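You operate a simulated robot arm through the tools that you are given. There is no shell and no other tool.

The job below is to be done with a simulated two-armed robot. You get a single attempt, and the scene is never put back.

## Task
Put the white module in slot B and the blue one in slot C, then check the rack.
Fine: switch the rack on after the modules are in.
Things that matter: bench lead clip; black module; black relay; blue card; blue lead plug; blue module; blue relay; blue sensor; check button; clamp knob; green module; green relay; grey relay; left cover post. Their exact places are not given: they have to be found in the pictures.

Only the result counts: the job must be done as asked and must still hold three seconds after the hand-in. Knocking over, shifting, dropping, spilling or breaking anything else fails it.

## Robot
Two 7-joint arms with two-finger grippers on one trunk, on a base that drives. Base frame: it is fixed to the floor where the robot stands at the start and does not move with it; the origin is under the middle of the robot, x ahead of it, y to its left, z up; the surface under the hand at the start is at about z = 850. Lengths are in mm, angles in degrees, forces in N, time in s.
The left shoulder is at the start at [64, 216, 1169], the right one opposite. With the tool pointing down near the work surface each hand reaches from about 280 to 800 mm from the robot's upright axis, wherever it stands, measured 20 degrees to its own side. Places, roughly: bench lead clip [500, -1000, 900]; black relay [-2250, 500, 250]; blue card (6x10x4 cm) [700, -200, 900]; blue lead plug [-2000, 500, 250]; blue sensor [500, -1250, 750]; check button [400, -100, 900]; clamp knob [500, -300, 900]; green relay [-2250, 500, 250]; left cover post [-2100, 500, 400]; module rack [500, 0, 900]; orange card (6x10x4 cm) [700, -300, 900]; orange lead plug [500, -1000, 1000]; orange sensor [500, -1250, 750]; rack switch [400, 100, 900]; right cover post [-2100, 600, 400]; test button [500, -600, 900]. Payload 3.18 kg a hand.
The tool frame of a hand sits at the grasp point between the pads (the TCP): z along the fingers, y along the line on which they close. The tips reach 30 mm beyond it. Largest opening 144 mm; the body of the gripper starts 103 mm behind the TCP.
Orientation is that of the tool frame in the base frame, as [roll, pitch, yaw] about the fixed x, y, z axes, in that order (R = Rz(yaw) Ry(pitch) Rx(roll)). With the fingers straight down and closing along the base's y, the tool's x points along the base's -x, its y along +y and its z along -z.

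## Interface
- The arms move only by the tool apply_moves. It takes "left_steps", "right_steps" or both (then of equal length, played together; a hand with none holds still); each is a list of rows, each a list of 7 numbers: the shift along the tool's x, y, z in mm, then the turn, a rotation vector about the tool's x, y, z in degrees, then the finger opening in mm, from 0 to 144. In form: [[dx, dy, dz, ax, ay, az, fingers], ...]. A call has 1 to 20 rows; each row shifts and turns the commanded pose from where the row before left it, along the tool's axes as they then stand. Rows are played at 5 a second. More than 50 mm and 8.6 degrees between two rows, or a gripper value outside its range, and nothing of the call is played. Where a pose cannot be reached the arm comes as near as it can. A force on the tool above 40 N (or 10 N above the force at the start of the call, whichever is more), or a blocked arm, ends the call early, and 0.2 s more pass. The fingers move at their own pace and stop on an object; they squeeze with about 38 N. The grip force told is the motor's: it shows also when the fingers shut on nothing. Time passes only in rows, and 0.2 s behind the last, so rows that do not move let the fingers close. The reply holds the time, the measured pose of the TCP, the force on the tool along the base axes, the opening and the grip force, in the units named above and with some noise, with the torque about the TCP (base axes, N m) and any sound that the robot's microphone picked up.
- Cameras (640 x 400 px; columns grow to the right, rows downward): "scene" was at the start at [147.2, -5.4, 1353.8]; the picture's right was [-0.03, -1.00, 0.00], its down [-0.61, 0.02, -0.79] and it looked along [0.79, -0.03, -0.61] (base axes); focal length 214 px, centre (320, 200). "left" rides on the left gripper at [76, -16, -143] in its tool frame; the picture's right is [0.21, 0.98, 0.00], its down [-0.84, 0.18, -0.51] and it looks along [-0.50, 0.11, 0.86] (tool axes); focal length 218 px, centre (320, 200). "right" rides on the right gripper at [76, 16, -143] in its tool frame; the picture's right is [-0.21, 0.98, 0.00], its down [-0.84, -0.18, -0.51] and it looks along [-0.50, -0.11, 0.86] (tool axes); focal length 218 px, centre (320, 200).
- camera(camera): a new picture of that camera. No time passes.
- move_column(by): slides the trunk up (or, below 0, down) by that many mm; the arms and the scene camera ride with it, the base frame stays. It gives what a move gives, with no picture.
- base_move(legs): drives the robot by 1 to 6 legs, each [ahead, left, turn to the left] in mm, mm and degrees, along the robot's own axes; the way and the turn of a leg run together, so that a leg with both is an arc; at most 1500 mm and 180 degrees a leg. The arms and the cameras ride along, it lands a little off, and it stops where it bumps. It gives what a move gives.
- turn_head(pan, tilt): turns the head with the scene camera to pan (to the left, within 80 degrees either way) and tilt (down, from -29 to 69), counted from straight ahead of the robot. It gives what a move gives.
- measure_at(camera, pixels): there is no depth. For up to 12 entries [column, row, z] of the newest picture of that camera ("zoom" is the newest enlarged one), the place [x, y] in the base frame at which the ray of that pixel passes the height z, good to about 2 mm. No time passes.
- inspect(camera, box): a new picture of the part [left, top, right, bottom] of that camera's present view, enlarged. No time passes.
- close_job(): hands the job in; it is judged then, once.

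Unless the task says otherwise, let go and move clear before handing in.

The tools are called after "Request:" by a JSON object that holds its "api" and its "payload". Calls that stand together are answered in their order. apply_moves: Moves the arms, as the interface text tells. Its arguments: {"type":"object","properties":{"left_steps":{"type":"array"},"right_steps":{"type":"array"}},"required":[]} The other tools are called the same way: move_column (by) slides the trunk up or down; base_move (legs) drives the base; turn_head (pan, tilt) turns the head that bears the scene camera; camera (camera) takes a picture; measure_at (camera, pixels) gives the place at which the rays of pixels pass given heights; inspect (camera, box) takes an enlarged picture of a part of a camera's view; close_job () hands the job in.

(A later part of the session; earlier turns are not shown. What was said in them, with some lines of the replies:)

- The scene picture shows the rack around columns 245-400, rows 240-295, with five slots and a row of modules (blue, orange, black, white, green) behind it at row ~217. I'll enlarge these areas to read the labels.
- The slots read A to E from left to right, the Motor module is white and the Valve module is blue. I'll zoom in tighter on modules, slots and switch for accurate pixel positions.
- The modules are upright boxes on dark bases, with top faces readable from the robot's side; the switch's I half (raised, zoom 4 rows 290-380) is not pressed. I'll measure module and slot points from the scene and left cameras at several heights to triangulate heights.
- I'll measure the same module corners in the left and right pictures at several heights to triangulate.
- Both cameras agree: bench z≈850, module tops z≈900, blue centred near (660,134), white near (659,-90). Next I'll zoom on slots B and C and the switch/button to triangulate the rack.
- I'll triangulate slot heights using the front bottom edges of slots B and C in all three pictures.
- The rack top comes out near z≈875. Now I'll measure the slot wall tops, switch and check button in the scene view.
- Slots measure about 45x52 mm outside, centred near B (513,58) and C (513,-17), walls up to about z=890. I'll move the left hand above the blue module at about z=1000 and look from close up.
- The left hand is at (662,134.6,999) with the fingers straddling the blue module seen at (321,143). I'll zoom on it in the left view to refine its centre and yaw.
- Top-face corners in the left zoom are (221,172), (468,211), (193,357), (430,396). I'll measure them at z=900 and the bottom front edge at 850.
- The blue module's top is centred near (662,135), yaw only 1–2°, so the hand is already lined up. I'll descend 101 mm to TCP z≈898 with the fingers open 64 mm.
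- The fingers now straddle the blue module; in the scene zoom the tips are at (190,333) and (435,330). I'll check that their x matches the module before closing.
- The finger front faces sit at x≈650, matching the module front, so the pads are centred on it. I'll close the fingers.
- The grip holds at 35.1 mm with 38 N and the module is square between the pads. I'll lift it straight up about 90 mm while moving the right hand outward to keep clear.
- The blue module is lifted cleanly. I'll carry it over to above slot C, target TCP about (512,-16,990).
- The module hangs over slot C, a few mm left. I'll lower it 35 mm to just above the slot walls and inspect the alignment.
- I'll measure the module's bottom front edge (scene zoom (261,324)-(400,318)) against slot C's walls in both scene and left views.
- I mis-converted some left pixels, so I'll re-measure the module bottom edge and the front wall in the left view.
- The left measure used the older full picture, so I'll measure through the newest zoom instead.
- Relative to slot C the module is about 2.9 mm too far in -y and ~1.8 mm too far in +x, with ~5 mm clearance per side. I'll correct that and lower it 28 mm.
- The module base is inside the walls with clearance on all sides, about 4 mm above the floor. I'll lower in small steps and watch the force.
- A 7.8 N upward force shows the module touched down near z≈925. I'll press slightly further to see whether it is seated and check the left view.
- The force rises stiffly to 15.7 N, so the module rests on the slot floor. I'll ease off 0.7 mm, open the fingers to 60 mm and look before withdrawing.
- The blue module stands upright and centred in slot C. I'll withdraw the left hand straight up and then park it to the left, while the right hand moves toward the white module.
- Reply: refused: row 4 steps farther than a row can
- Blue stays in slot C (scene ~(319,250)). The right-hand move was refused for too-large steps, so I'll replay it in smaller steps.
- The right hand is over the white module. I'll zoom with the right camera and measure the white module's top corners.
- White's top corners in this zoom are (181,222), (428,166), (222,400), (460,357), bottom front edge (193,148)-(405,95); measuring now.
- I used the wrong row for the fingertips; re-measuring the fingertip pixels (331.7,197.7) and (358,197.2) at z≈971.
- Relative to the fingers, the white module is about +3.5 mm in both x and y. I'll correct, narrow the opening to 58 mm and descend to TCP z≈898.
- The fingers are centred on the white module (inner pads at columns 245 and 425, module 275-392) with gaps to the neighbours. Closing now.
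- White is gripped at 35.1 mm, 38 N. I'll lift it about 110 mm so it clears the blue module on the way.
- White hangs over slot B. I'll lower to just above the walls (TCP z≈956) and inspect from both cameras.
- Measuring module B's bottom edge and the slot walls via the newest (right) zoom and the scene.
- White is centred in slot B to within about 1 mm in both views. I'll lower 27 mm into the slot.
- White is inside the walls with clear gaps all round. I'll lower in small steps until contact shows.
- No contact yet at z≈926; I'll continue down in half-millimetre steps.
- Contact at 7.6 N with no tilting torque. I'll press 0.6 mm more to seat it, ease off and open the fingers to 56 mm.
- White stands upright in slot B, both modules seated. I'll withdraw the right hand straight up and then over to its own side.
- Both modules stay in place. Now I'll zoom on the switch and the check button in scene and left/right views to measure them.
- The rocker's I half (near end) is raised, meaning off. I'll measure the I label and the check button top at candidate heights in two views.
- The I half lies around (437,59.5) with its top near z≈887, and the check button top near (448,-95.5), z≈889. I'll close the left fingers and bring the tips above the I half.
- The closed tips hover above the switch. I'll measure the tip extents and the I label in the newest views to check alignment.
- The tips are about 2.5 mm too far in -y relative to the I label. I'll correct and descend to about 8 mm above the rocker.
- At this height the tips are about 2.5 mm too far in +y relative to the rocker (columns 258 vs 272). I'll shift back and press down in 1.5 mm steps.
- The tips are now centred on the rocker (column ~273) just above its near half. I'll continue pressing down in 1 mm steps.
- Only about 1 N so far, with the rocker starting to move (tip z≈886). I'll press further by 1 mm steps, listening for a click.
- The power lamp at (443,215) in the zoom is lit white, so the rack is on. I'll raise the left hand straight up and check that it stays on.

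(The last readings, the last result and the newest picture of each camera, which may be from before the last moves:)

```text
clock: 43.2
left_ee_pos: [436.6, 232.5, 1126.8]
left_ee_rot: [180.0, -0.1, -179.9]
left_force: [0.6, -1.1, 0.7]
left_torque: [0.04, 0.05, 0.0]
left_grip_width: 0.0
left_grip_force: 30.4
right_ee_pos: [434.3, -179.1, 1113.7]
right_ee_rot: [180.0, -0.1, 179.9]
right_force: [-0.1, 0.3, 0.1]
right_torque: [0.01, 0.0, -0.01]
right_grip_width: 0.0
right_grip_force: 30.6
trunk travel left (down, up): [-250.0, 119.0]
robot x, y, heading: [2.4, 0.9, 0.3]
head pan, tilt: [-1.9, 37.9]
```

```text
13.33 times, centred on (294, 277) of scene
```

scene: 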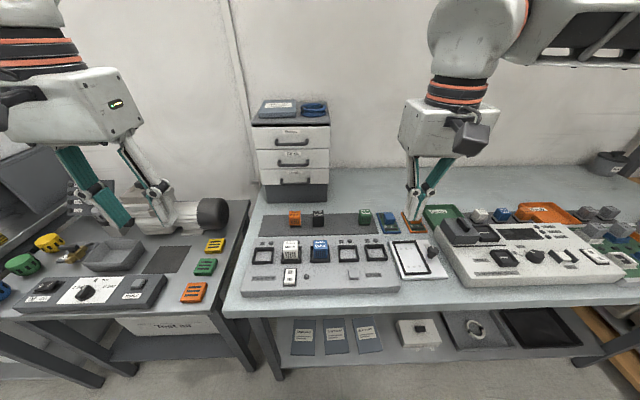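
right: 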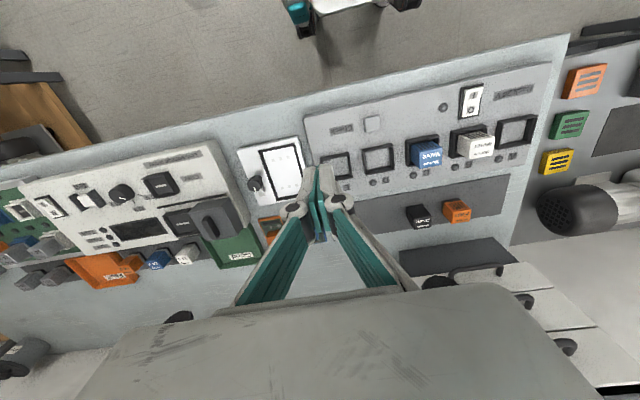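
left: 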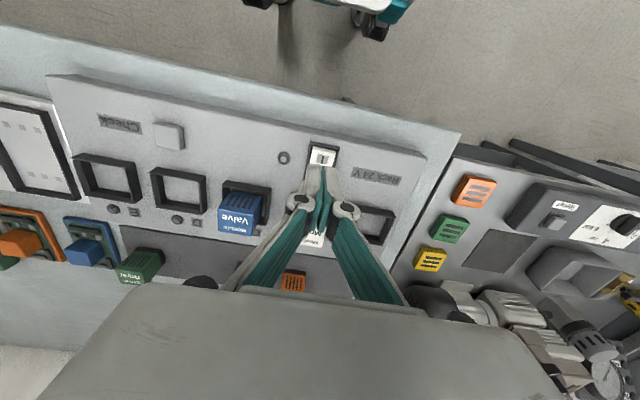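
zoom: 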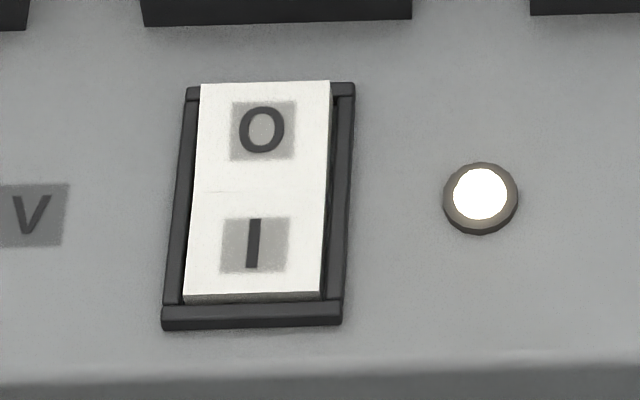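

The switch shows the I side down and the lamp stays lit; no slot lamps are on yet. Next I'll bring the right hand's closed tips above the check button.

Request:
{"api": "apply_moves", "payload": {"right_steps": [[-3.2, 16.6, 25, 0, 0, 0, 0], [-3.2, 16.6, 31, 0, 0, 0, 0], [-3.2, 16.6, 31, 0, 0, 0, 0], [-3.2, 16.6, 31, 0, 0, 0, 0], [-3.2, 16.6, 25, 0, 0, 0, 0], [0, 0, 20, 0, 0, 0, 0], [0, 0, 0, 0, 0, 0, 0]]}}

Request:
{"api": "inspect", "payload": {"camera": "scene", "box": [314, 245, 394, 295]}}

Request:
{"api": "inspect", "payload": {"camera": "right", "box": [280, 120, 360, 170]}}

```text
clock: 44.8
left_ee_pos: [437.1, 233.6, 1127.2]
left_ee_rot: [-179.8, 0.1, -179.9]
left_force: [0.1, 0.0, -0.1]
left_torque: [-0.02, -0.01, -0.04]
left_grip_width: 0.2
left_grip_force: 30.7
right_ee_pos: [448.4, -95.3, 951.2]
right_ee_rot: [180.0, -0.1, 179.9]
right_force: [-0.3, 0.5, -0.3]
right_torque: [-0.02, -0.01, 0.01]
right_grip_width: 0.1
right_grip_force: 31.0
trunk travel left (down, up): [-250.0, 119.0]
robot x, y, heading: [-0.7, -1.1, -0.2]
head pan, tilt: [-1.9, 37.9]
```

```text
8.00 times, centred on (354, 270) of scene
```

zoom: 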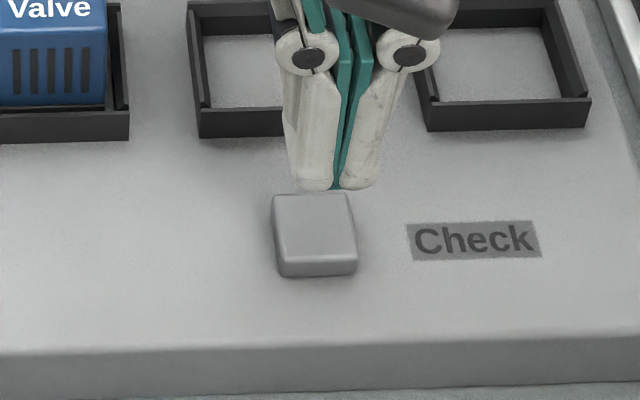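

```text
8.00 times, centred on (320, 145) of right
```

zoom: 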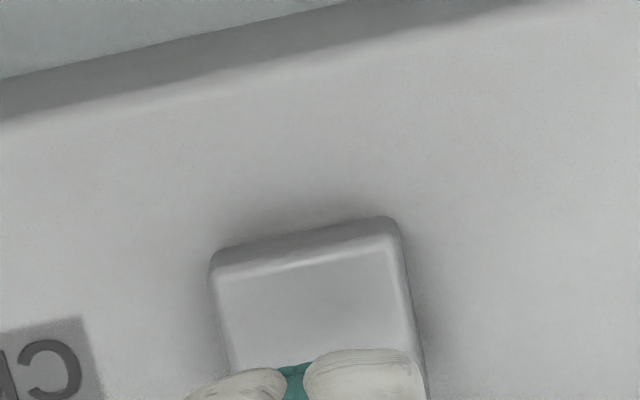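

Measuring the button top and the tip location in the scene and right views.

Request:
{"api": "measure_at", "payload": {"camera": "scene", "pixels": [[353.3, 273.6, 883], [355.9, 268.5, 921], [348.1, 269.6, 883], [357.5, 269.0, 883], [349.0, 278.1, 883], [358.6, 277.8, 883]]}}

Request:
{"api": "measure_at", "payload": {"camera": "zoom", "pixels": [[215, 278, 883], [395, 245, 883], [212, 258, 875], [395, 220, 875], [293, 365, 922]]}}

```text
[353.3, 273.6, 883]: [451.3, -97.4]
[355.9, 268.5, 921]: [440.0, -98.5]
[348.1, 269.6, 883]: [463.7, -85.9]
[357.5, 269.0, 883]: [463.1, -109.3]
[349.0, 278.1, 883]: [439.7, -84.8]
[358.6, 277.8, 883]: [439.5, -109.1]
```

```text
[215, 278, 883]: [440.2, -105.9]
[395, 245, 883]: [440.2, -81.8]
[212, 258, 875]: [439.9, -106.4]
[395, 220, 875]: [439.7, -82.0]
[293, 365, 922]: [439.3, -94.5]
```

The button is centred near (451.5,-94) relative to the tips at about (449,-95). I'll adjust slightly and descend to about 5 mm above it.

Request:
{"api": "apply_moves", "payload": {"right_steps": [[-2, 0.8, 5, 0, 0, 0, 0], [0, 0, 12, 0, 0, 0, 0], [0, 0, 10, 0, 0, 0, 0], [0, 0, 5, 0, 0, 0, 0], [0, 0, 0, 0, 0, 0, 0]]}}

Request:
{"api": "inspect", "payload": {"camera": "scene", "box": [314, 245, 394, 295]}}

Request:
{"api": "inspect", "payload": {"camera": "right", "box": [280, 120, 360, 170]}}

```text
clock: 46.0
left_ee_pos: [436.5, 233.1, 1126.7]
left_ee_rot: [-180.0, 0.0, -179.8]
left_force: [0.2, 0.5, -0.2]
left_torque: [-0.02, 0.01, 0.0]
left_grip_width: 0.0
left_grip_force: 30.8
right_ee_pos: [451.9, -94.3, 918.7]
right_ee_rot: [-180.0, 0.1, 179.9]
right_force: [-0.1, 0.5, -0.1]
right_torque: [-0.01, -0.02, 0.03]
right_grip_width: 0.2
right_grip_force: 30.4
trunk travel left (down, up): [-250.0, 119.0]
robot x, y, heading: [-2.2, -0.2, 0.1]
head pan, tilt: [-1.9, 37.9]
```

```text
8.00 times, centred on (354, 270) of scene
```

zoom: 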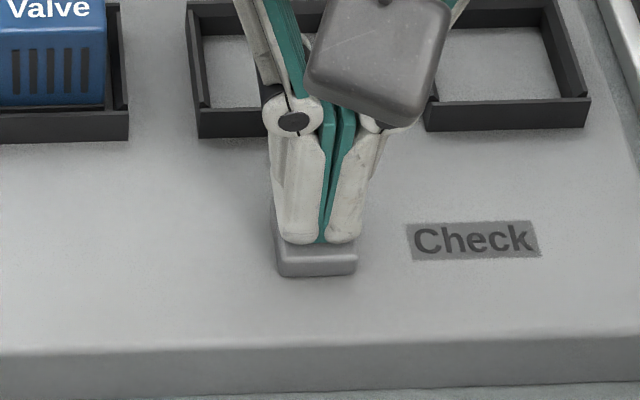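

```text
8.00 times, centred on (320, 145) of right
```

zoom: 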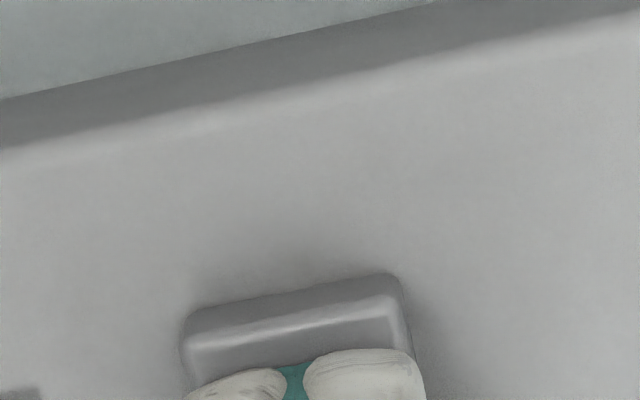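

The tips are centred above the button at about z≈889. I'll press down in 1 mm steps and watch force and lamps.

Request:
{"api": "apply_moves", "payload": {"right_steps": [[0, 0, 1.5, 0, 0, 0, 0], [0, 0, 1, 0, 0, 0, 0], [0, 0, 1, 0, 0, 0, 0], [0, 0, 1, 0, 0, 0, 0], [0, 0, 1, 0, 0, 0, 0], [0, 0, 0, 0, 0, 0, 0]]}}

Request:
{"api": "inspect", "payload": {"camera": "scene", "box": [244, 220, 396, 315]}}

```text
clock: 47.4
left_ee_pos: [437.9, 232.6, 1126.6]
left_ee_rot: [-179.9, 0.0, -179.9]
left_force: [0.2, -0.3, 0.5]
left_torque: [0.0, 0.01, -0.02]
left_grip_width: 0.0
left_grip_force: 31.0
right_ee_pos: [452.1, -95.6, 915.5]
right_ee_rot: [179.9, 0.1, 179.8]
right_force: [0.9, 0.3, 2.0]
right_torque: [-0.02, -0.03, 0.02]
right_grip_width: 6.0
right_grip_force: 31.3
trunk travel left (down, up): [-250.0, 119.0]
robot x, y, heading: [-2.5, -1.1, 0.4]
head pan, tilt: [-1.9, 37.9]
```

```text
4.21 times, centred on (320, 268) of scene
```

zoom: 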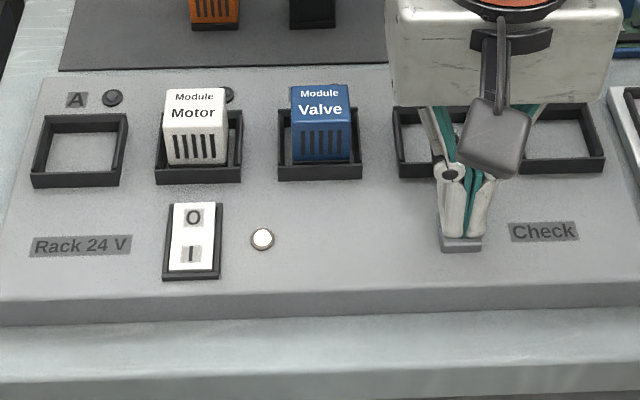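

Contact started (2 N), no lamp change yet. I'll press a few more millimetres.

Request:
{"api": "apply_moves", "payload": {"right_steps": [[0, 0, 1, 0, 0, 0, 0], [0, 0, 1, 0, 0, 0, 0], [0, 0, 0, 0, 0, 0, 0]]}}

Request:
{"api": "inspect", "payload": {"camera": "scene", "box": [244, 220, 396, 315]}}

```text
clock: 48.2
left_ee_pos: [437.2, 233.2, 1128.1]
left_ee_rot: [-179.9, 0.0, -179.9]
left_force: [-0.5, -0.4, 0.2]
left_torque: [0.01, 0.02, -0.04]
left_grip_width: 0.1
left_grip_force: 30.4
right_ee_pos: [452.3, -95.6, 910.8]
right_ee_rot: [179.9, 0.0, 179.9]
right_force: [0.5, -0.4, 1.8]
right_torque: [0.02, 0.0, 0.07]
right_grip_width: 6.0
right_grip_force: 31.0
trunk travel left (down, up): [-250.0, 119.0]
robot x, y, heading: [-1.5, -0.2, -0.1]
head pan, tilt: [-1.9, 37.9]
heard: click
```

```text
4.21 times, centred on (320, 268) of scene
```

zoom: 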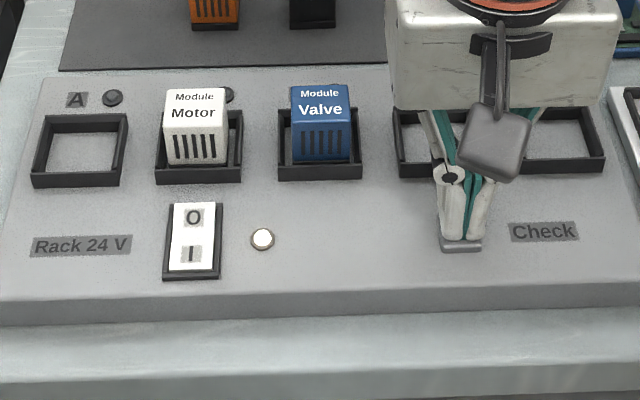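

A click was heard: the button has been pressed. I'll raise the hand straight up and look at the slot lamps.

Request:
{"api": "apply_moves", "payload": {"right_steps": [[0, 0, -3, 0, 0, 0, 0], [0, 0, -10, 0, 0, 0, 0], [0, 0, -25, 0, 0, 0, 0], [0, 0, -35, 0, 0, 0, 0], [0, 0, 0, 0, 0, 0, 0]]}}

Request:
{"api": "inspect", "payload": {"camera": "scene", "box": [244, 220, 396, 315]}}

Request:
{"api": "camera", "payload": {"camera": "left"}}

Request:
{"api": "camera", "payload": {"camera": "right"}}

```text
clock: 49.4
left_ee_pos: [438.2, 233.8, 1126.9]
left_ee_rot: [-179.9, -0.2, -179.8]
left_force: [-0.3, 0.3, -0.6]
left_torque: [-0.01, 0.01, -0.01]
left_grip_width: 0.0
left_grip_force: 30.5
right_ee_pos: [452.2, -96.8, 985.0]
right_ee_rot: [179.9, -0.2, 179.8]
right_force: [0.2, 0.1, -0.2]
right_torque: [0.02, 0.0, -0.01]
right_grip_width: 0.0
right_grip_force: 30.7
trunk travel left (down, up): [-250.0, 119.0]
robot x, y, heading: [-0.8, 0.6, 0.1]
head pan, tilt: [-1.9, 37.9]
```

```text
4.21 times, centred on (320, 268) of scene
```

zoom: 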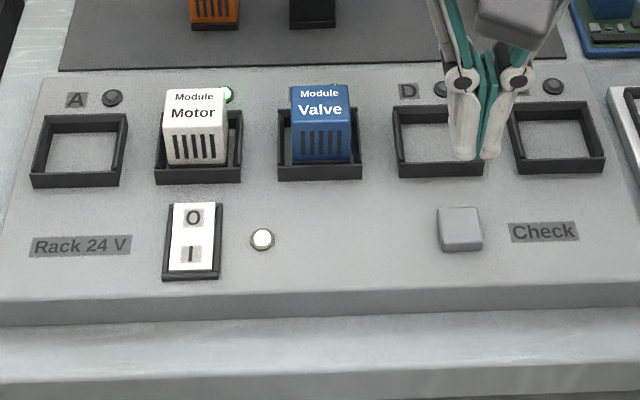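

```text
taken
```

left: 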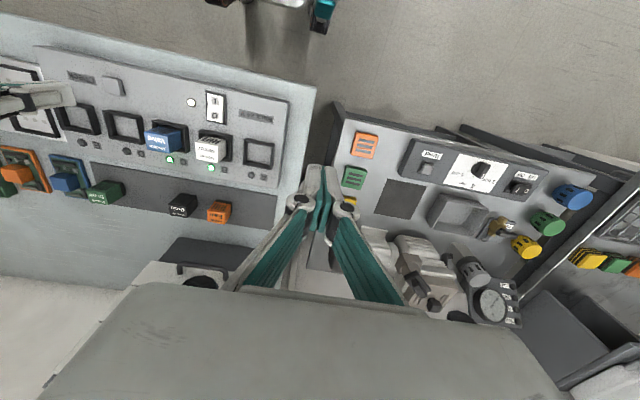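

```text
taken
```

right: 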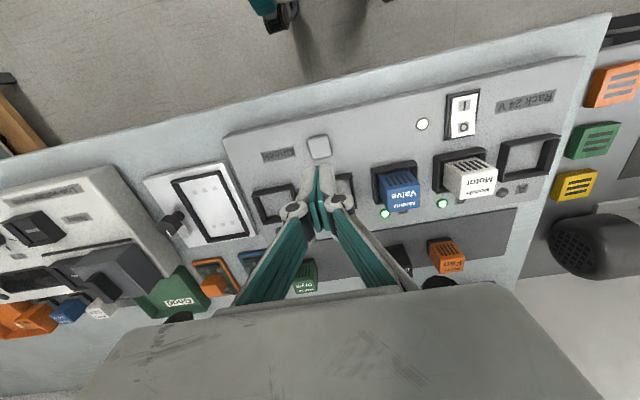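

Slot lamps B and C glow green (right view (443,203) and (385,213)), so the check passed. I'll move the right hand up and clear, then take a last look.

Request:
{"api": "apply_moves", "payload": {"right_steps": [[0, 0, -30, 0, 0, 0, 0], [0, -15, -35, 0, 0, 0, 0], [0, -30, -35, 0, 0, 0, 0], [0, -40, -20, 0, 0, 0, 0], [0, -40, 0, 0, 0, 0, 0], [0, 0, 0, 0, 0, 0, 0]]}}

Request:
{"api": "camera", "payload": {"camera": "scene"}}

Request:
{"api": "inspect", "payload": {"camera": "scene", "box": [234, 205, 410, 315]}}

Request:
{"api": "inspect", "payload": {"camera": "left", "box": [40, 50, 300, 212]}}

```text
clock: 50.8
left_ee_pos: [437.4, 234.3, 1127.1]
left_ee_rot: [-179.8, -0.1, -179.7]
left_force: [0.3, 0.5, 0.0]
left_torque: [-0.04, -0.02, 0.02]
left_grip_width: 0.0
left_grip_force: 30.5
right_ee_pos: [451.3, -219.6, 1106.3]
right_ee_rot: [-180.0, 0.1, 179.9]
right_force: [0.1, 0.3, 0.7]
right_torque: [-0.03, 0.0, -0.01]
right_grip_width: 0.1
right_grip_force: 30.3
trunk travel left (down, up): [-250.0, 119.0]
robot x, y, heading: [0.5, -0.5, 0.2]
head pan, tilt: [-1.9, 37.9]
```

```text
taken
```

scene: 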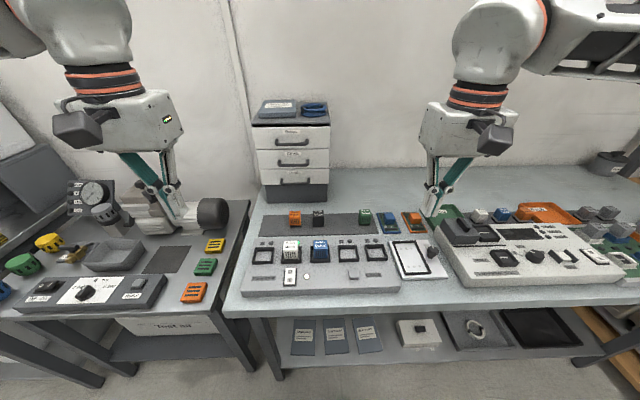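

```text
3.64 times, centred on (322, 260) of scene
```

zoom: 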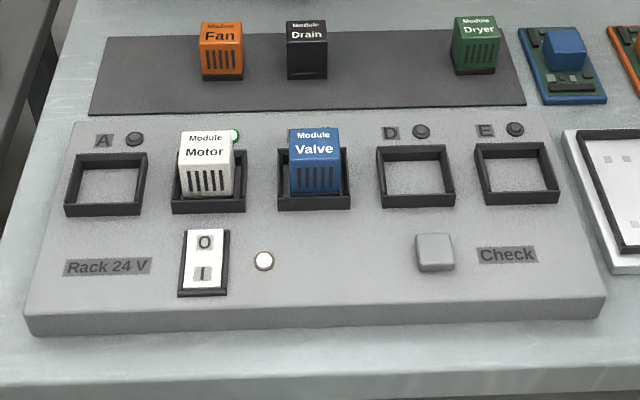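

```text
2.46 times, centred on (170, 131) of left
```

zoom: 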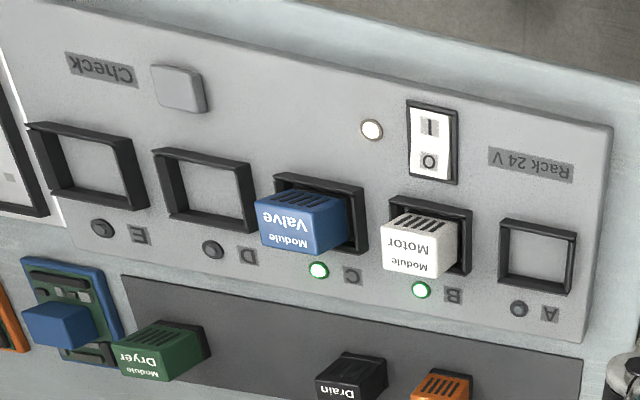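

The white module is in B and the blue one in C. The power lamp is on, the B and C lamps are green, and the other modules haven't moved. Both hands are clear, so I'm handing in.

Request:
{"api": "close_job", "payload": {}}

```text
The job is handed in.
```

The job is done and handed in: the white module is in slot B and the blue one is in slot C. I switched the rack on only after both modules were in, then pressed the check button.

- **Check result:** the button clicked, and the lamps for slots B and C turned green. The rack's power lamp stayed lit.
- **Everything else:** the other modules stayed in their places and nothing was knocked over. Both hands were empty and clear of the rack before I handed in.
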